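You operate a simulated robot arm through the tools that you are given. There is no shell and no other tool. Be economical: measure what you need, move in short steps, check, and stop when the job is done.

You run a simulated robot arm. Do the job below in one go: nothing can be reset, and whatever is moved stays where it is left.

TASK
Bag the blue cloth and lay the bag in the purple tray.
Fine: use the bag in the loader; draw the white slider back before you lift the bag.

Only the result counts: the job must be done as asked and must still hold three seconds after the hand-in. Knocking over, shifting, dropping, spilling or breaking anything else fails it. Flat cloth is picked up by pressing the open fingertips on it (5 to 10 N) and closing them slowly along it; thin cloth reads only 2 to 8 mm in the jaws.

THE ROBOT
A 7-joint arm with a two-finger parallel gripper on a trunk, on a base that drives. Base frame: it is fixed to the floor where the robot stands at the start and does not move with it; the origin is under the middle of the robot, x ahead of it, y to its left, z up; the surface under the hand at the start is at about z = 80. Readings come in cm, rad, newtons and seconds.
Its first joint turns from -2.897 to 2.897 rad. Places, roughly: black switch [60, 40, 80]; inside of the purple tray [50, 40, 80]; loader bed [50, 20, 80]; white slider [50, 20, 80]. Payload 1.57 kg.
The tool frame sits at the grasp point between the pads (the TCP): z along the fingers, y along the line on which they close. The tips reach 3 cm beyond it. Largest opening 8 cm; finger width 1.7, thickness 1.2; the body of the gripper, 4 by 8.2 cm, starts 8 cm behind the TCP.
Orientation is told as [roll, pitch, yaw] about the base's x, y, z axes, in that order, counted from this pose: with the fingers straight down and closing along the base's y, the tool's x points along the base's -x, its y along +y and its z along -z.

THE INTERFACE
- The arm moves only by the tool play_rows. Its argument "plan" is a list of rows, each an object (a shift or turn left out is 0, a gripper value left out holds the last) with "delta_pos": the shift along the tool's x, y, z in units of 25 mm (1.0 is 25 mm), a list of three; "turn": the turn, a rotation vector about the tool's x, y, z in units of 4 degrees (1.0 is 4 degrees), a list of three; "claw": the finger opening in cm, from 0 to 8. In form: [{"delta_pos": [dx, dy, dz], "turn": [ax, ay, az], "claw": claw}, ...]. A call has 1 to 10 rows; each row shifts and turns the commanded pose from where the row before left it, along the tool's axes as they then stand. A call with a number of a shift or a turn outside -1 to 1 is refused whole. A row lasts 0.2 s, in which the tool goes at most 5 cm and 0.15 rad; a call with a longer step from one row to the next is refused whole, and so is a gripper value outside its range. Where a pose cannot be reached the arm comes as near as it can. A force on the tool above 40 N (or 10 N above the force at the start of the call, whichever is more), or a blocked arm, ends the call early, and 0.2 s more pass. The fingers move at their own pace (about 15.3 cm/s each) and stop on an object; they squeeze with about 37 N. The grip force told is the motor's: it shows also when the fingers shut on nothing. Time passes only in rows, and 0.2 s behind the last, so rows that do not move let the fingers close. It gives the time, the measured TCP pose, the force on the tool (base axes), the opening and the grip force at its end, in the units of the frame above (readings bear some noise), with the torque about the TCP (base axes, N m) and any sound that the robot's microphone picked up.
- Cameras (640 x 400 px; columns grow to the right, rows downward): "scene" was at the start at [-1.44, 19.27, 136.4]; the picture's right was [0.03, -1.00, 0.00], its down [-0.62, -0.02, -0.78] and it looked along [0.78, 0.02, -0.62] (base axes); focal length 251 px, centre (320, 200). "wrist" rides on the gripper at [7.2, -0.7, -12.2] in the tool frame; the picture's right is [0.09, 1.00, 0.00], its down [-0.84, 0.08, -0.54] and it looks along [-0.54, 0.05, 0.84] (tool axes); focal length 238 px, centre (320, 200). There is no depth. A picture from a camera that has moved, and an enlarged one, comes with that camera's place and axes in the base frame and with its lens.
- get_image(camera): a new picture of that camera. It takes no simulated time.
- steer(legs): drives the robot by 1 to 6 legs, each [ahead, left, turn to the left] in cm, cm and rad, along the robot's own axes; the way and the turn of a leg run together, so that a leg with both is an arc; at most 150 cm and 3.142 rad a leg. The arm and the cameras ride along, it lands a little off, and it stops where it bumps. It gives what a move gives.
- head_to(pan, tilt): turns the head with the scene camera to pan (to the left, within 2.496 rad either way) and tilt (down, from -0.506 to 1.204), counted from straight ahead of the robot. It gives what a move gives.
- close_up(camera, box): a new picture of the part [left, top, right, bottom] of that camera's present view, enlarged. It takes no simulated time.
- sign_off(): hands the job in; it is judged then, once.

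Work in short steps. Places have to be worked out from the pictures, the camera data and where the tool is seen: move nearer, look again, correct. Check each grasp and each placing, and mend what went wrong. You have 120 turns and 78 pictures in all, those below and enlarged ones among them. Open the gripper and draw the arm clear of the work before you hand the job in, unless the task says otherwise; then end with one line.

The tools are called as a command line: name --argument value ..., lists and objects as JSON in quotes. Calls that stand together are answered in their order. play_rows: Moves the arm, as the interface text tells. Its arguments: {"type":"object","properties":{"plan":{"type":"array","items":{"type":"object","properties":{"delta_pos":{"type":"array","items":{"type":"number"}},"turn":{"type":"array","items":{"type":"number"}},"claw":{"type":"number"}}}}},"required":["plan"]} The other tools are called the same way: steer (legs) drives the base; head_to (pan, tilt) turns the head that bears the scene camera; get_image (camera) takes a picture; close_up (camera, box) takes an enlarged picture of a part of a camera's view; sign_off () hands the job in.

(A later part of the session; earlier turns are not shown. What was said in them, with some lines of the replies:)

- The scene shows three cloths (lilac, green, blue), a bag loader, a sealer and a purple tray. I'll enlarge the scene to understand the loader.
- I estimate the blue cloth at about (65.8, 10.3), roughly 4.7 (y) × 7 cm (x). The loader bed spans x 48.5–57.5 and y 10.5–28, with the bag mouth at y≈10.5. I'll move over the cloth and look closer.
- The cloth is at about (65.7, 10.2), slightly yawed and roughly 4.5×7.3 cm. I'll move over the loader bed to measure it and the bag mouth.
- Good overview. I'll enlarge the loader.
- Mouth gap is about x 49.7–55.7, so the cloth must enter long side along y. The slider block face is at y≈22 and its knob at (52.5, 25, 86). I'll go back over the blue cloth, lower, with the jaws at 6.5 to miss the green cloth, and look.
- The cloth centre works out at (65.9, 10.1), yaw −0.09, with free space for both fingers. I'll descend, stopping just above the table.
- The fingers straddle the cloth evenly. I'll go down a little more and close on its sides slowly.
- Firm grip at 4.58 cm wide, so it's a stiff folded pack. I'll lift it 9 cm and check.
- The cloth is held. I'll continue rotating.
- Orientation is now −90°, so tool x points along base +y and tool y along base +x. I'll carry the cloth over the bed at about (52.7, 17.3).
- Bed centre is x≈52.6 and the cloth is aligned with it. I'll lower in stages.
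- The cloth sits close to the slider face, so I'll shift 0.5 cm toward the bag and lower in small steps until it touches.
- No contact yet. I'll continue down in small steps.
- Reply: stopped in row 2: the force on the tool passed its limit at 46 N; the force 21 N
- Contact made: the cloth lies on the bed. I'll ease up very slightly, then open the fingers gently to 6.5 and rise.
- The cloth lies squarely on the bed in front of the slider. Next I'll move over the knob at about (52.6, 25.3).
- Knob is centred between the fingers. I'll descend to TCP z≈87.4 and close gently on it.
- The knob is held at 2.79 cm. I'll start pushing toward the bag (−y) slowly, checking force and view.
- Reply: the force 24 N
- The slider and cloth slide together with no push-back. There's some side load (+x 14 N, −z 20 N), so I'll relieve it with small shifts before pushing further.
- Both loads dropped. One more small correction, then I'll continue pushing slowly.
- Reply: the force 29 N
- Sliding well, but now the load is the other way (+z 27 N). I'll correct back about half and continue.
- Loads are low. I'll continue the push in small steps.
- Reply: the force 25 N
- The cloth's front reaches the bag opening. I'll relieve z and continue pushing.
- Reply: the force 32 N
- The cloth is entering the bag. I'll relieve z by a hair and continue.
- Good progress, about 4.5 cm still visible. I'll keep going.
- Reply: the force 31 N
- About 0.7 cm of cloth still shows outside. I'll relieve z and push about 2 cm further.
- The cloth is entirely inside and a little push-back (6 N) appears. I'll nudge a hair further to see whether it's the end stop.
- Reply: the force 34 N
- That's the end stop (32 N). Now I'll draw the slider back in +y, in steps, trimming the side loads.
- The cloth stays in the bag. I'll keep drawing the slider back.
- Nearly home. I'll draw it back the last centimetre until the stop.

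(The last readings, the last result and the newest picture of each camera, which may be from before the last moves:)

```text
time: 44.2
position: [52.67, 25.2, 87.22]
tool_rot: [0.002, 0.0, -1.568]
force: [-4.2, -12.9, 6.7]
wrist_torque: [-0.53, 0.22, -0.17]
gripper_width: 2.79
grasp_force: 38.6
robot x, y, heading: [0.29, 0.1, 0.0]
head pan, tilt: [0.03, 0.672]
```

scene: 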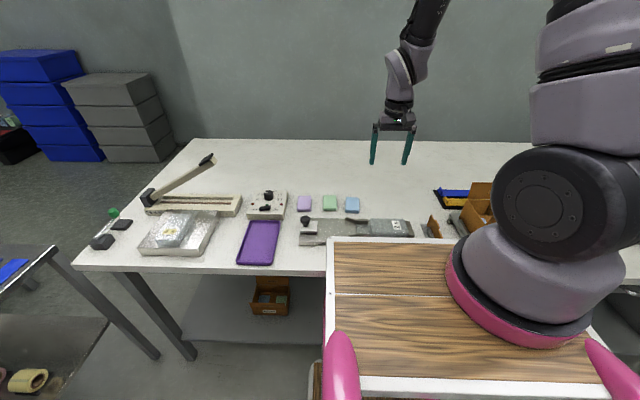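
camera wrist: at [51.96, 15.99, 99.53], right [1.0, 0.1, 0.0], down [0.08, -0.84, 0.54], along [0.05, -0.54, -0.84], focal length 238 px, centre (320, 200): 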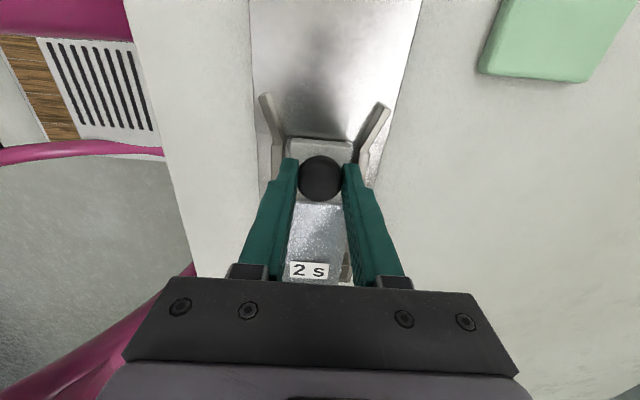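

The slider is at its home stop. I'll relax, release the knob and rise.

play_rows --plan '[{"delta_pos": [-0.03, 0, 0], "claw": 3.5}, {"claw": 5}, {"claw": 6.5}, {}, {"delta_pos": [0, 0, -0.5]}, {"delta_pos": [0, 0, -0.9]}, {"delta_pos": [0, 0, -0.9]}, {}]'

play_rows --plan '[{"delta_pos": [-0.96, 0, -0.3], "claw": 8}, {"delta_pos": [-0.96, 0, -0.3]}, {"delta_pos": [-0.96, 0, 0]}, {"delta_pos": [-0.96, 0, 0]}, {"delta_pos": [-0.96, 0, 0]}, {"delta_pos": [-0.96, 0, 0]}, {"delta_pos": [-0.96, 0, 0]}, {"delta_pos": [-0.96, 0, 0]}, {"delta_pos": [-0.96, 0, 0]}, {"delta_pos": [-0.96, 0, 0]}]'

get_image --camera "wrist"

close_up --camera "scene" --box '[280, 160, 460, 260]'

```text
time: 46.0
position: [52.63, 25.08, 92.96]
tool_rot: [0.002, 0.001, -1.569]
force: [0.0, -0.2, -0.5]
wrist_torque: [-0.02, 0.01, 0.0]
gripper_width: 6.51
grasp_force: 0.1
robot x, y, heading: [-0.09, 0.36, -0.001]
head pan, tilt: [0.03, 0.672]
```

```text
time: 48.2
position: [52.56, 1.23, 94.53]
tool_rot: [0.002, 0.001, -1.568]
force: [-0.2, 0.6, 0.6]
wrist_torque: [0.0, -0.02, 0.02]
gripper_width: 7.99
grasp_force: 0.0
robot x, y, heading: [0.34, -0.19, -0.001]
head pan, tilt: [0.03, 0.672]
```

```text
40 pictures are left
camera wrist: at [51.91, 8.58, 106.7], right [1.0, 0.1, 0.0], down [0.08, -0.84, 0.54], along [0.05, -0.54, -0.84], focal length 238 px, centre (320, 200)
```

wrist: 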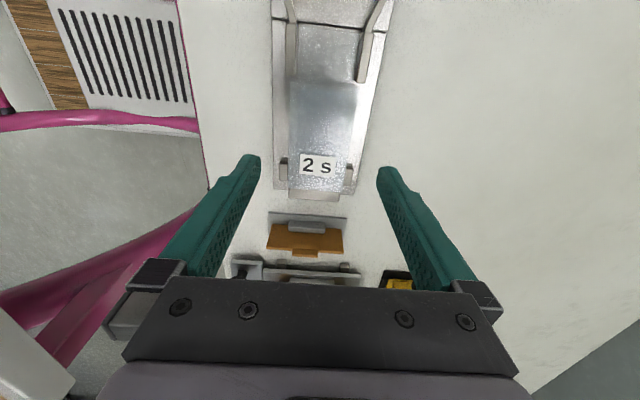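

```text
3.56 times, centred on (370, 210) of scene
camera zoom: at [-1.45, 19.31, 136.4], right [0.03, -1.0, 0.0], down [-0.62, -0.02, -0.78], along [0.78, 0.02, -0.62], focal length 893 px, centre (142, 164)
```

zoom: 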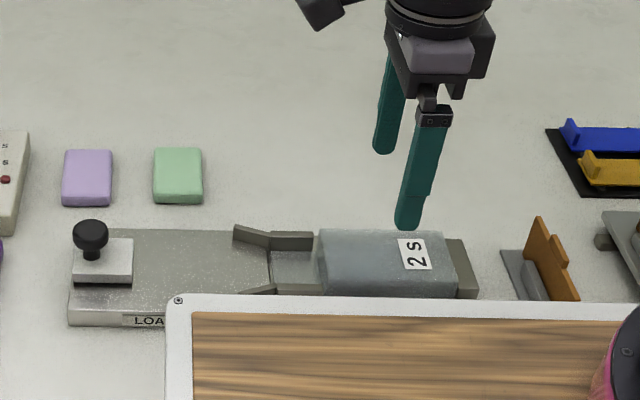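

The bag spans x≈49.5–56, y≈−5…6; its sides are free at y≈1.5, between the guides and the end posts. I'll descend there with the jaws fully open.

play_rows --plan '[{"delta_pos": [0.1, 0, 0.7]}, {"delta_pos": [0, 0.02, 0.8]}, {"delta_pos": [0, 0, 0.8]}, {"delta_pos": [0, 0, 0.6]}, {}]'

get_image --camera "wrist"

close_up --camera "scene" --box '[340, 180, 440, 250]'

```text
time: 49.4
position: [52.87, 1.41, 87.2]
tool_rot: [0.002, 0.002, -1.569]
force: [0.7, -0.3, -0.1]
wrist_torque: [0.04, 0.02, 0.0]
gripper_width: 8.01
grasp_force: 0.1
robot x, y, heading: [-0.23, -0.04, -0.001]
head pan, tilt: [0.03, 0.672]
```

```text
38 pictures are left
camera wrist: at [52.1, 8.67, 99.38], right [1.0, 0.09, 0.0], down [0.08, -0.84, 0.54], along [0.05, -0.54, -0.84], focal length 238 px, centre (320, 200)
```

wrist: 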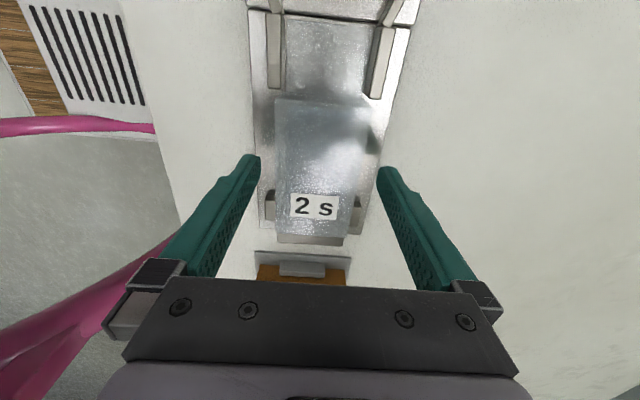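

```text
5.71 times, centred on (390, 215) of scene
camera zoom: at [-1.44, 19.27, 136.4], right [0.03, -1.0, 0.0], down [-0.62, -0.02, -0.78], along [0.78, 0.02, -0.62], focal length 1435 px, centre (-80, 114)
```

zoom: 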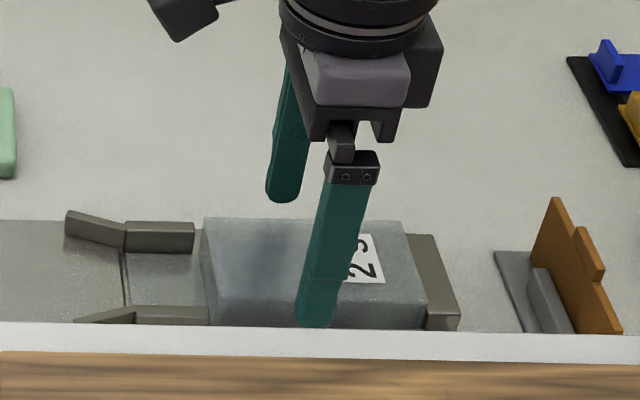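

The fingers straddle the bag. I'll go down 1.6 cm and close gently.

play_rows --plan '[{"delta_pos": [0, 0, 0.3]}, {"delta_pos": [0, 0, 0.2]}, {"delta_pos": [0, 0, 0.12]}, {"claw": 7}, {"claw": 6.3}, {"claw": 5.8}, {"claw": 5.3}, {"claw": 4.8}, {"claw": 4.3}, {}]'

get_image --camera "wrist"

```text
time: 51.6
position: [52.88, 1.55, 85.68]
tool_rot: [0.001, 0.001, -1.566]
force: [-4.8, -0.2, 0.8]
wrist_torque: [0.0, 0.16, -0.04]
gripper_width: 5.81
grasp_force: 37.4
robot x, y, heading: [0.29, 0.05, -0.003]
head pan, tilt: [0.03, 0.672]
```

```text
36 pictures are left
camera wrist: at [52.11, 8.79, 97.81], right [1.0, 0.09, 0.0], down [0.08, -0.84, 0.54], along [0.05, -0.54, -0.84], focal length 238 px, centre (320, 200)
```

wrist: 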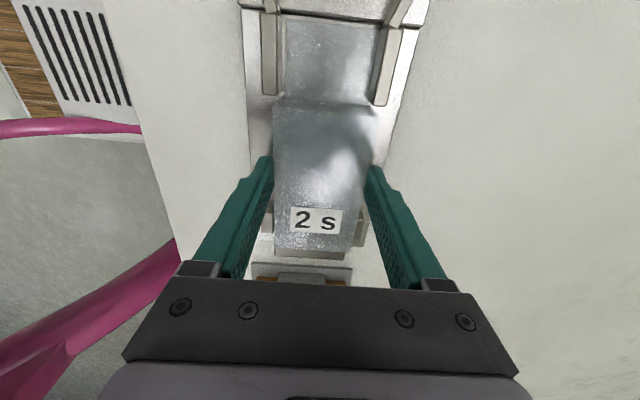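

Gripped at 5.8 cm. I'll lift slowly straight up and check.

play_rows --plan '[{"delta_pos": [0, 0, -0.15], "claw": 4.3}, {"delta_pos": [0, 0, -0.2]}, {"delta_pos": [0, 0, -0.3]}, {"delta_pos": [0, 0, -0.4]}, {"delta_pos": [0, 0, -0.5]}, {"delta_pos": [0, 0, -0.5]}, {}]'

get_image --camera "wrist"

close_up --camera "scene" --box '[320, 170, 460, 250]'

```text
time: 53.2
position: [52.85, 1.55, 90.77]
tool_rot: [0.0, 0.002, -1.567]
force: [0.1, 0.4, -0.2]
wrist_torque: [0.01, 0.0, 0.0]
gripper_width: 5.84
grasp_force: 37.0
robot x, y, heading: [0.11, -0.15, -0.0]
head pan, tilt: [0.03, 0.672]
```

```text
35 pictures are left
camera wrist: at [52.2, 8.76, 102.94], right [1.0, 0.1, 0.0], down [0.08, -0.84, 0.54], along [0.05, -0.54, -0.84], focal length 238 px, centre (320, 200)
```

wrist: 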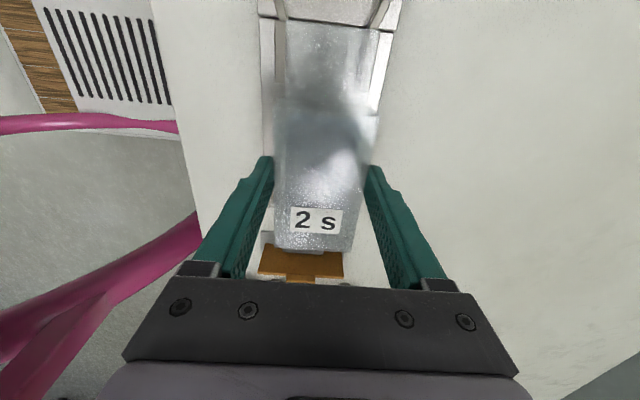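

```text
4.57 times, centred on (390, 210) of scene
camera zoom: at [-1.43, 19.27, 136.41], right [0.03, -1.0, 0.0], down [-0.62, -0.02, -0.78], along [0.78, 0.02, -0.62], focal length 1148 px, centre (0, 154)
```

zoom: 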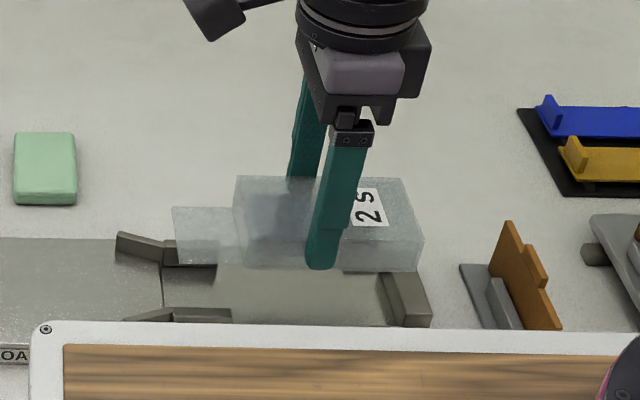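

The bag with the cloth is lifted free. I'll raise it a bit and rotate it to yaw 0 so that its long side matches the tray (long in x).

play_rows --plan '[{"delta_pos": [0, 0, -0.5]}, {"delta_pos": [0, 0, -0.8]}, {"delta_pos": [0, 0, -0.8], "turn": [0, 0, -0.45]}, {"turn": [0, 0, -1]}, {"turn": [0, 0, -1]}, {"turn": [0, 0, -1]}, {"turn": [0, 0, -1]}, {"turn": [0, 0, -1]}, {"turn": [0, 0, -1]}, {"turn": [0, 0, -1]}]'

play_rows --plan '[{"turn": [0, 0, -1]}, {"turn": [0, 0, -1]}, {"turn": [0, 0, -1]}, {"turn": [0, 0, -1]}, {"turn": [0, 0, -1]}, {"turn": [0, 0, -1]}, {"turn": [0, 0, -1]}, {"turn": [0, 0, -1]}, {"turn": [0, 0, -1]}, {"turn": [0, 0, -1]}]'

play_rows --plan '[{"turn": [0, 0, -1]}, {"turn": [0, 0, -1]}, {"turn": [0, 0, -1]}, {"turn": [0, 0, -1]}, {"turn": [0, 0, -1]}, {}]'

get_image --camera "wrist"

get_image --camera "scene"

```text
time: 55.4
position: [52.77, 1.49, 96.03]
tool_rot: [0.001, 0.002, -1.047]
force: [0.4, -0.9, 0.5]
wrist_torque: [-0.03, 0.01, -0.01]
gripper_width: 5.81
grasp_force: 37.4
robot x, y, heading: [-0.11, 0.31, 0.004]
head pan, tilt: [0.03, 0.672]
```

```text
time: 57.6
position: [52.77, 1.47, 96.06]
tool_rot: [0.004, -0.001, -0.35]
force: [-0.3, 0.4, -0.3]
wrist_torque: [-0.02, -0.02, -0.03]
gripper_width: 5.8
grasp_force: 36.7
robot x, y, heading: [0.37, 0.26, 0.001]
head pan, tilt: [0.03, 0.672]
```

```text
time: 59.0
position: [52.74, 1.37, 96.0]
tool_rot: [0.0, -0.001, 0.0]
force: [0.3, 0.1, -0.4]
wrist_torque: [0.0, -0.05, -0.01]
gripper_width: 5.81
grasp_force: 36.6
robot x, y, heading: [-0.12, 0.26, -0.001]
head pan, tilt: [0.03, 0.672]
```

```text
33 pictures are left
camera wrist: at [45.58, 0.87, 108.18], right [-0.09, 1.0, 0.0], down [0.84, 0.08, 0.54], along [0.54, 0.05, -0.84], focal length 238 px, centre (320, 200)
```

wrist: 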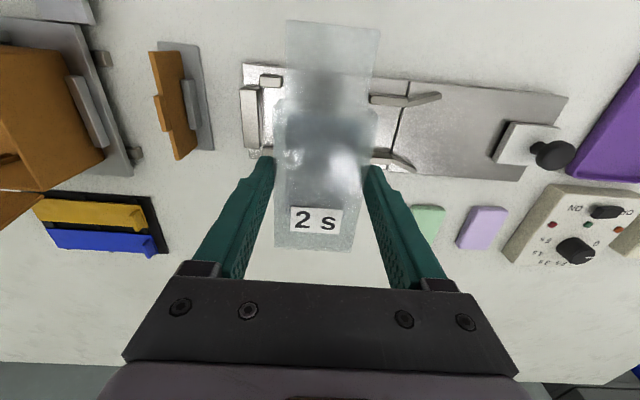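

```text
32 pictures are left
camera scene: at [-1.44, 19.27, 136.4], right [0.03, -1.0, 0.0], down [-0.62, -0.02, -0.78], along [0.78, 0.02, -0.62], focal length 251 px, centre (320, 200)
```

scene: 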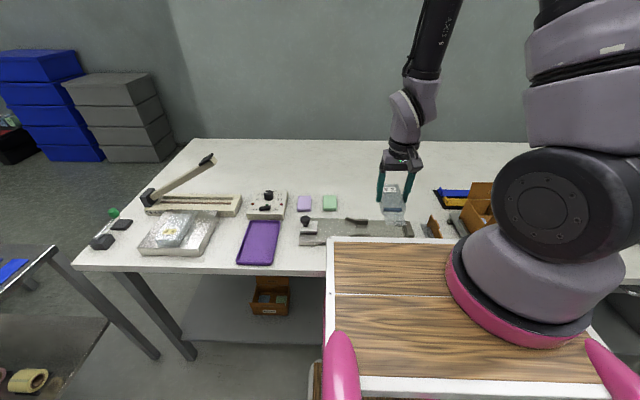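

The bag is aligned: flap 8.3 cm toward the robot, closed end 6.6 cm ahead. I'll carry it over the tray.

play_rows --plan '[{"delta_pos": [0, 0.92, 0]}, {"delta_pos": [0, 0.92, 0]}, {"delta_pos": [0, 0.92, 0]}, {"delta_pos": [0, 0.92, 0]}, {"delta_pos": [0, 0.92, 0]}, {"delta_pos": [0, 0.92, 0]}, {"delta_pos": [0, 0.92, 0]}, {"delta_pos": [0, 0.92, 0]}, {}]'

play_rows --plan '[{"delta_pos": [0.19, 0.92, 0]}, {"delta_pos": [0.19, 0.92, 0]}, {"delta_pos": [0.19, 0.92, 0]}, {"delta_pos": [0.19, 0.92, 0]}, {"delta_pos": [0.19, 0.92, 0]}, {"delta_pos": [0.19, 0.92, 0]}, {"delta_pos": [0.19, 0.92, 0]}, {"delta_pos": [0.19, 0.92, 0]}, {}]'

get_image --camera "wrist"

close_up --camera "scene" --box '[200, 160, 340, 280]'

```text
time: 61.0
position: [52.94, 19.94, 96.17]
tool_rot: [0.001, -0.002, -0.002]
force: [0.5, 0.4, 0.2]
wrist_torque: [0.01, -0.03, -0.02]
gripper_width: 5.8
grasp_force: 36.7
robot x, y, heading: [-0.24, 0.03, 0.0]
head pan, tilt: [0.03, 0.672]
```

```text
time: 63.0
position: [48.97, 38.32, 96.05]
tool_rot: [0.001, -0.003, 0.0]
force: [0.2, 0.1, 0.5]
wrist_torque: [0.02, 0.0, -0.01]
gripper_width: 5.83
grasp_force: 36.8
robot x, y, heading: [-0.13, -0.17, -0.002]
head pan, tilt: [0.03, 0.672]
```

```text
31 pictures are left
camera wrist: at [41.72, 37.69, 108.24], right [-0.09, 1.0, 0.0], down [0.84, 0.08, 0.54], along [0.54, 0.05, -0.84], focal length 238 px, centre (320, 200)
```

wrist: 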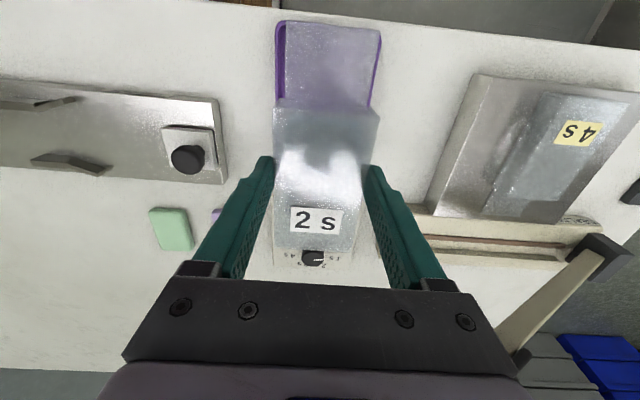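

```text
3.33 times, centred on (270, 220) of scene
camera zoom: at [-1.44, 19.28, 136.4], right [0.03, -1.0, 0.0], down [-0.62, -0.02, -0.78], along [0.78, 0.02, -0.62], focal length 837 px, centre (487, 133)
```

zoom: 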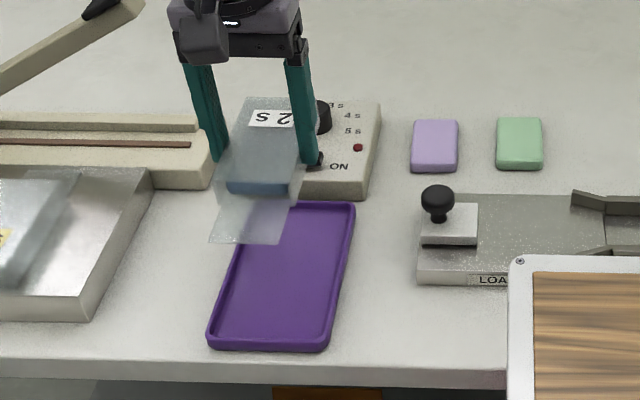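

Tray measured at x 40–56.5, y 33.2–43, centre (48.2, 38.1). With the bag's offset, the grip target is about (49.1, 38.2). I'll lower partway and check.

play_rows --plan '[{"delta_pos": [-0.05, -0.05, 0.6]}, {"delta_pos": [0, 0, 0.7]}, {"delta_pos": [0, 0, 0.7]}, {"delta_pos": [0, 0, 0.7]}, {"delta_pos": [0, 0, 0.5]}, {}]'

get_image --camera "wrist"

close_up --camera "scene" --box '[210, 190, 310, 275]'

```text
time: 64.4
position: [49.2, 38.28, 88.11]
tool_rot: [0.0, -0.003, -0.002]
force: [0.2, -0.8, -0.1]
wrist_torque: [-0.01, 0.03, 0.03]
gripper_width: 5.84
grasp_force: 37.4
robot x, y, heading: [0.21, 0.19, 0.005]
head pan, tilt: [0.03, 0.672]
```

```text
29 pictures are left
camera wrist: at [41.99, 37.71, 100.28], right [-0.09, 1.0, 0.0], down [0.84, 0.08, 0.54], along [0.54, 0.05, -0.84], focal length 238 px, centre (320, 200)
```

wrist: 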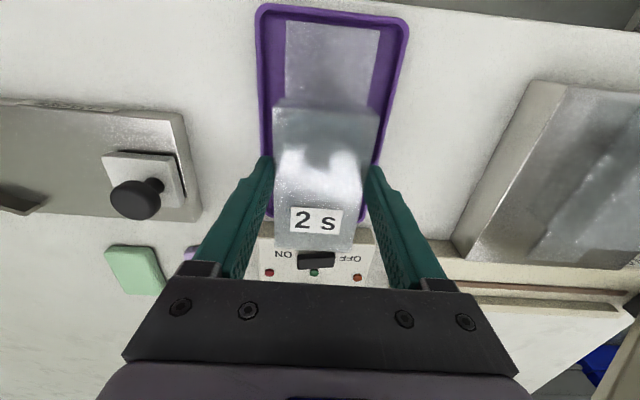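

```text
4.71 times, centred on (260, 232) of scene
camera zoom: at [-1.44, 19.28, 136.4], right [0.03, -1.0, 0.0], down [-0.62, -0.02, -0.78], along [0.78, 0.02, -0.62], focal length 1182 px, centre (602, 47)
```

zoom: 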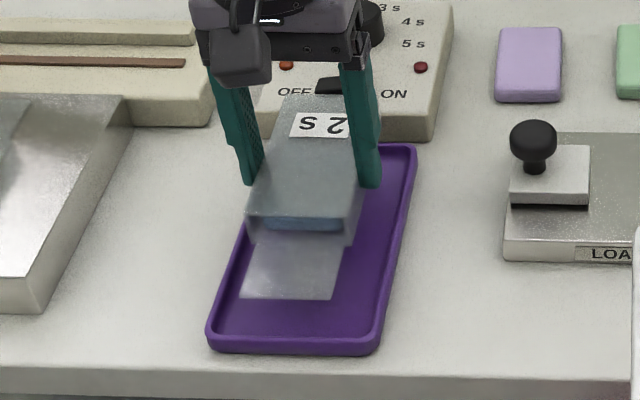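

The bag ends (x≈41–55.9) fit just inside the tray's rim and it's centred in y. I'll lower slowly until it touches.

play_rows --plan '[{"delta_pos": [0, 0, 0.4]}, {"delta_pos": [0, 0, 0.4]}, {"delta_pos": [0, 0, 0.3]}, {"delta_pos": [0, 0, 0.2]}, {"delta_pos": [0, 0, 0.08]}, {"delta_pos": [0, 0, 0.06]}, {}]'

get_image --camera "wrist"

close_up --camera "scene" --box '[210, 190, 310, 275]'

```text
time: 66.0
position: [49.16, 38.22, 84.54]
tool_rot: [0.003, -0.002, 0.0]
force: [0.3, -0.3, 1.3]
wrist_torque: [0.0, 0.07, 0.0]
gripper_width: 5.79
grasp_force: 36.8
robot x, y, heading: [-0.03, 0.1, 0.0]
head pan, tilt: [0.03, 0.672]
```

```text
27 pictures are left
camera wrist: at [41.98, 37.69, 96.72], right [-0.09, 1.0, 0.0], down [0.84, 0.08, 0.54], along [0.54, 0.05, -0.84], focal length 238 px, centre (320, 200)
```

wrist: 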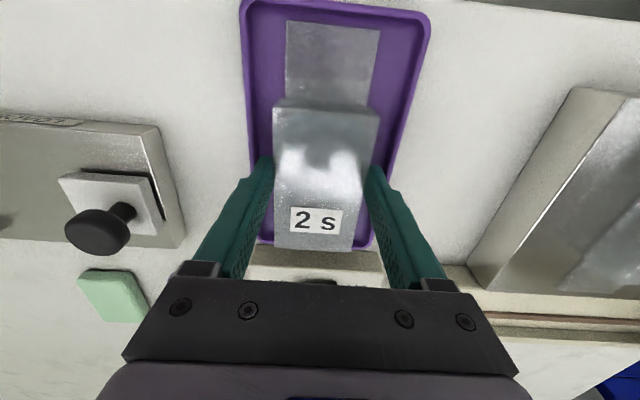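

```text
4.71 times, centred on (260, 232) of scene
camera zoom: at [-1.44, 19.28, 136.4], right [0.03, -1.0, 0.0], down [-0.62, -0.02, -0.78], along [0.78, 0.02, -0.62], focal length 1182 px, centre (602, 47)
```

zoom: 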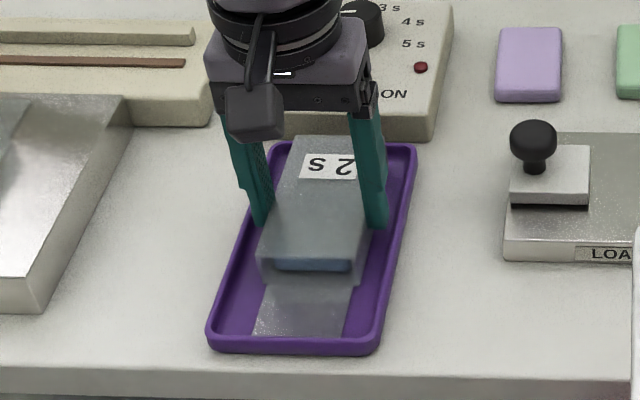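

Slightly more room at the robot end, so I'll shift 0.25 cm that way and continue down gently to contact.

play_rows --plan '[{"delta_pos": [0.1, 0.02, 0.04]}, {"delta_pos": [0, 0, 0.06]}, {"delta_pos": [0, 0, 0.04]}, {}]'

```text
time: 67.0
position: [49.06, 38.2, 84.17]
tool_rot: [0.004, -0.004, -0.001]
force: [5.6, -1.6, 20.3]
wrist_torque: [-0.05, -0.18, 0.01]
gripper_width: 5.81
grasp_force: 36.9
robot x, y, heading: [0.02, -0.12, -0.006]
head pan, tilt: [0.03, 0.672]
```

The bag rests on the tray floor (20 N). I'll ease up slightly and open just enough, then rise.

play_rows --plan '[{"delta_pos": [0, 0, -0.03], "claw": 5.8}, {"claw": 6.1}, {"claw": 6.4}, {}, {}]'

get_image --camera "wrist"

```text
time: 68.2
position: [48.95, 38.18, 84.25]
tool_rot: [0.004, -0.001, -0.001]
force: [0.7, 0.8, 0.3]
wrist_torque: [-0.01, -0.01, -0.01]
gripper_width: 6.41
grasp_force: 0.1
robot x, y, heading: [0.35, -0.02, 0.002]
head pan, tilt: [0.03, 0.672]
```

```text
25 pictures are left
camera wrist: at [41.71, 37.75, 96.45], right [-0.09, 1.0, 0.0], down [0.84, 0.08, 0.54], along [0.54, 0.05, -0.84], focal length 238 px, centre (320, 200)
```

wrist: 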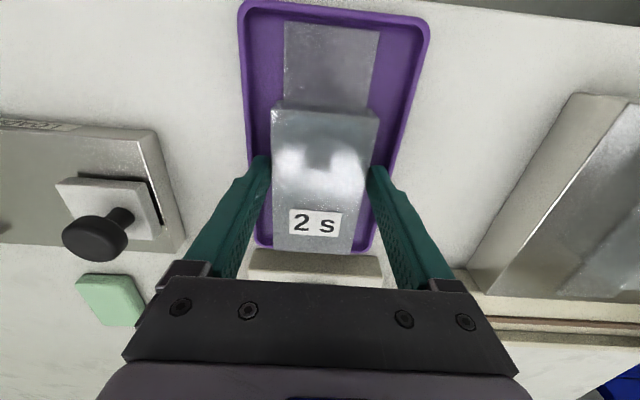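

Released and free of the bag. I'll rise straight up, then look.

play_rows --plan '[{"delta_pos": [0, 0, -0.3]}, {"delta_pos": [0, 0, -0.6]}, {"delta_pos": [0, 0, -0.9]}, {"delta_pos": [0, 0, -0.9]}, {"delta_pos": [0, 0, -0.9]}, {"delta_pos": [0, 0, -0.9]}, {"delta_pos": [0, 0, -0.9]}, {}]'

get_image --camera "wrist"

close_up --camera "scene" --box '[210, 180, 310, 275]'

get_image --camera "scene"

```text
time: 70.0
position: [48.83, 38.32, 97.85]
tool_rot: [0.0, -0.001, 0.001]
force: [0.6, 0.0, -0.5]
wrist_torque: [0.01, -0.01, 0.02]
gripper_width: 6.41
grasp_force: 0.1
robot x, y, heading: [-0.04, 0.23, -0.005]
head pan, tilt: [0.03, 0.672]
```

```text
24 pictures are left
camera wrist: at [41.65, 37.72, 109.99], right [-0.09, 1.0, 0.0], down [0.84, 0.08, 0.54], along [0.54, 0.05, -0.84], focal length 238 px, centre (320, 200)
```

wrist: 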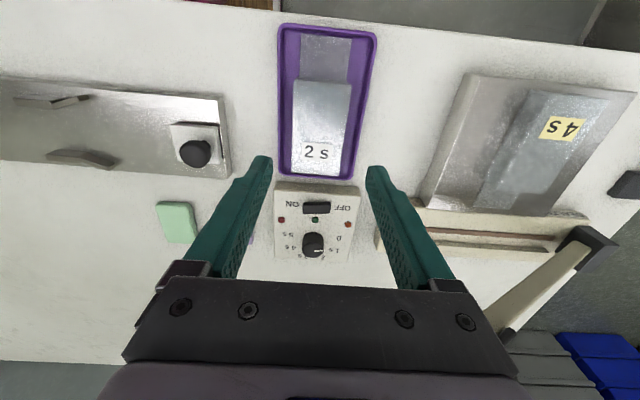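

```text
4.21 times, centred on (260, 228) of scene
camera zoom: at [-1.44, 19.28, 136.4], right [0.03, -1.0, 0.0], down [-0.62, -0.02, -0.78], along [0.78, 0.02, -0.62], focal length 1057 px, centre (573, 84)
```

zoom: 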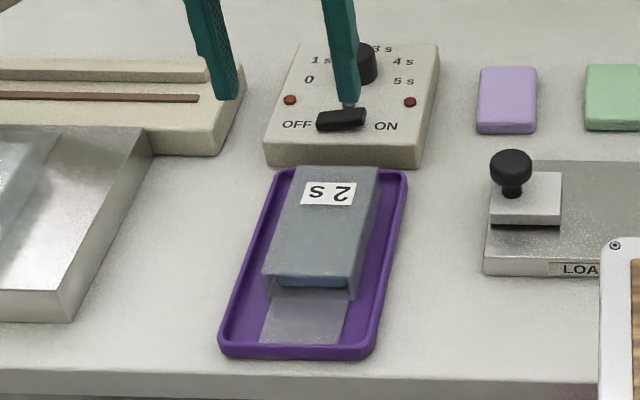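

```text
22 pictures are left
camera scene: at [-1.44, 19.28, 136.4], right [0.03, -1.0, 0.0], down [-0.62, -0.02, -0.78], along [0.78, 0.02, -0.62], focal length 251 px, centre (320, 200)
```

scene: 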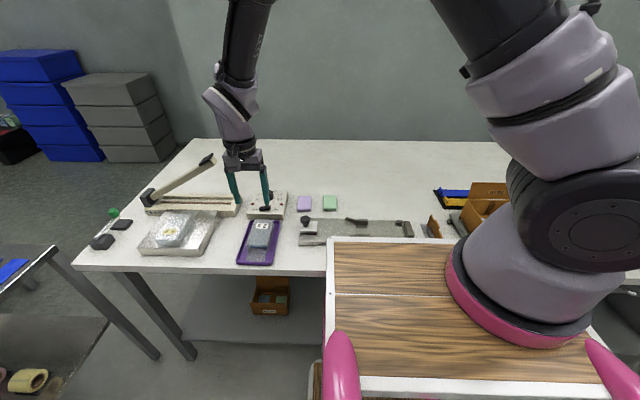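

The bag with the blue cloth lies flat inside the tray, the slider is home and nothing else has moved. I'll draw the arm clear.

play_rows --plan '[{"delta_pos": [0, 0, -0.8]}, {"delta_pos": [0, -0.9, -0.5]}, {"delta_pos": [0, -0.9, 0]}, {"delta_pos": [0, -0.9, 0]}, {"delta_pos": [-0.5, -0.9, 0]}, {"delta_pos": [-0.9, -0.9, 0]}, {"delta_pos": [-0.9, -0.9, 0]}, {"delta_pos": [-0.9, -0.9, 0]}, {"delta_pos": [0, -0.9, 0]}, {}]'

close_up --camera "scene" --box '[200, 170, 460, 280]'

```text
time: 72.2
position: [56.76, 20.06, 100.99]
tool_rot: [0.002, -0.003, -0.001]
force: [-0.2, 0.0, -0.6]
wrist_torque: [0.0, 0.0, 0.02]
gripper_width: 6.41
grasp_force: 0.1
robot x, y, heading: [-0.5, -0.4, 0.0]
head pan, tilt: [0.03, 0.672]
```

```text
2.46 times, centred on (330, 225) of scene
camera zoom: at [-1.44, 19.28, 136.4], right [0.03, -1.0, 0.0], down [-0.62, -0.02, -0.78], along [0.78, 0.02, -0.62], focal length 618 px, centre (295, 138)
```

zoom: 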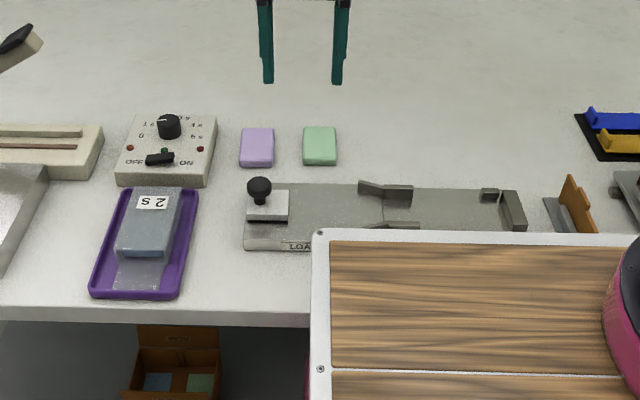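

Everything is in place and the arm is clear, so I'm handing in.

sign_off

```text
The job is handed in.
```

The blue cloth is in the loader's bag and the bag lies flat in the purple tray; I drew the white slider back before lifting, and did not seal the bag since the task didn't ask for it.
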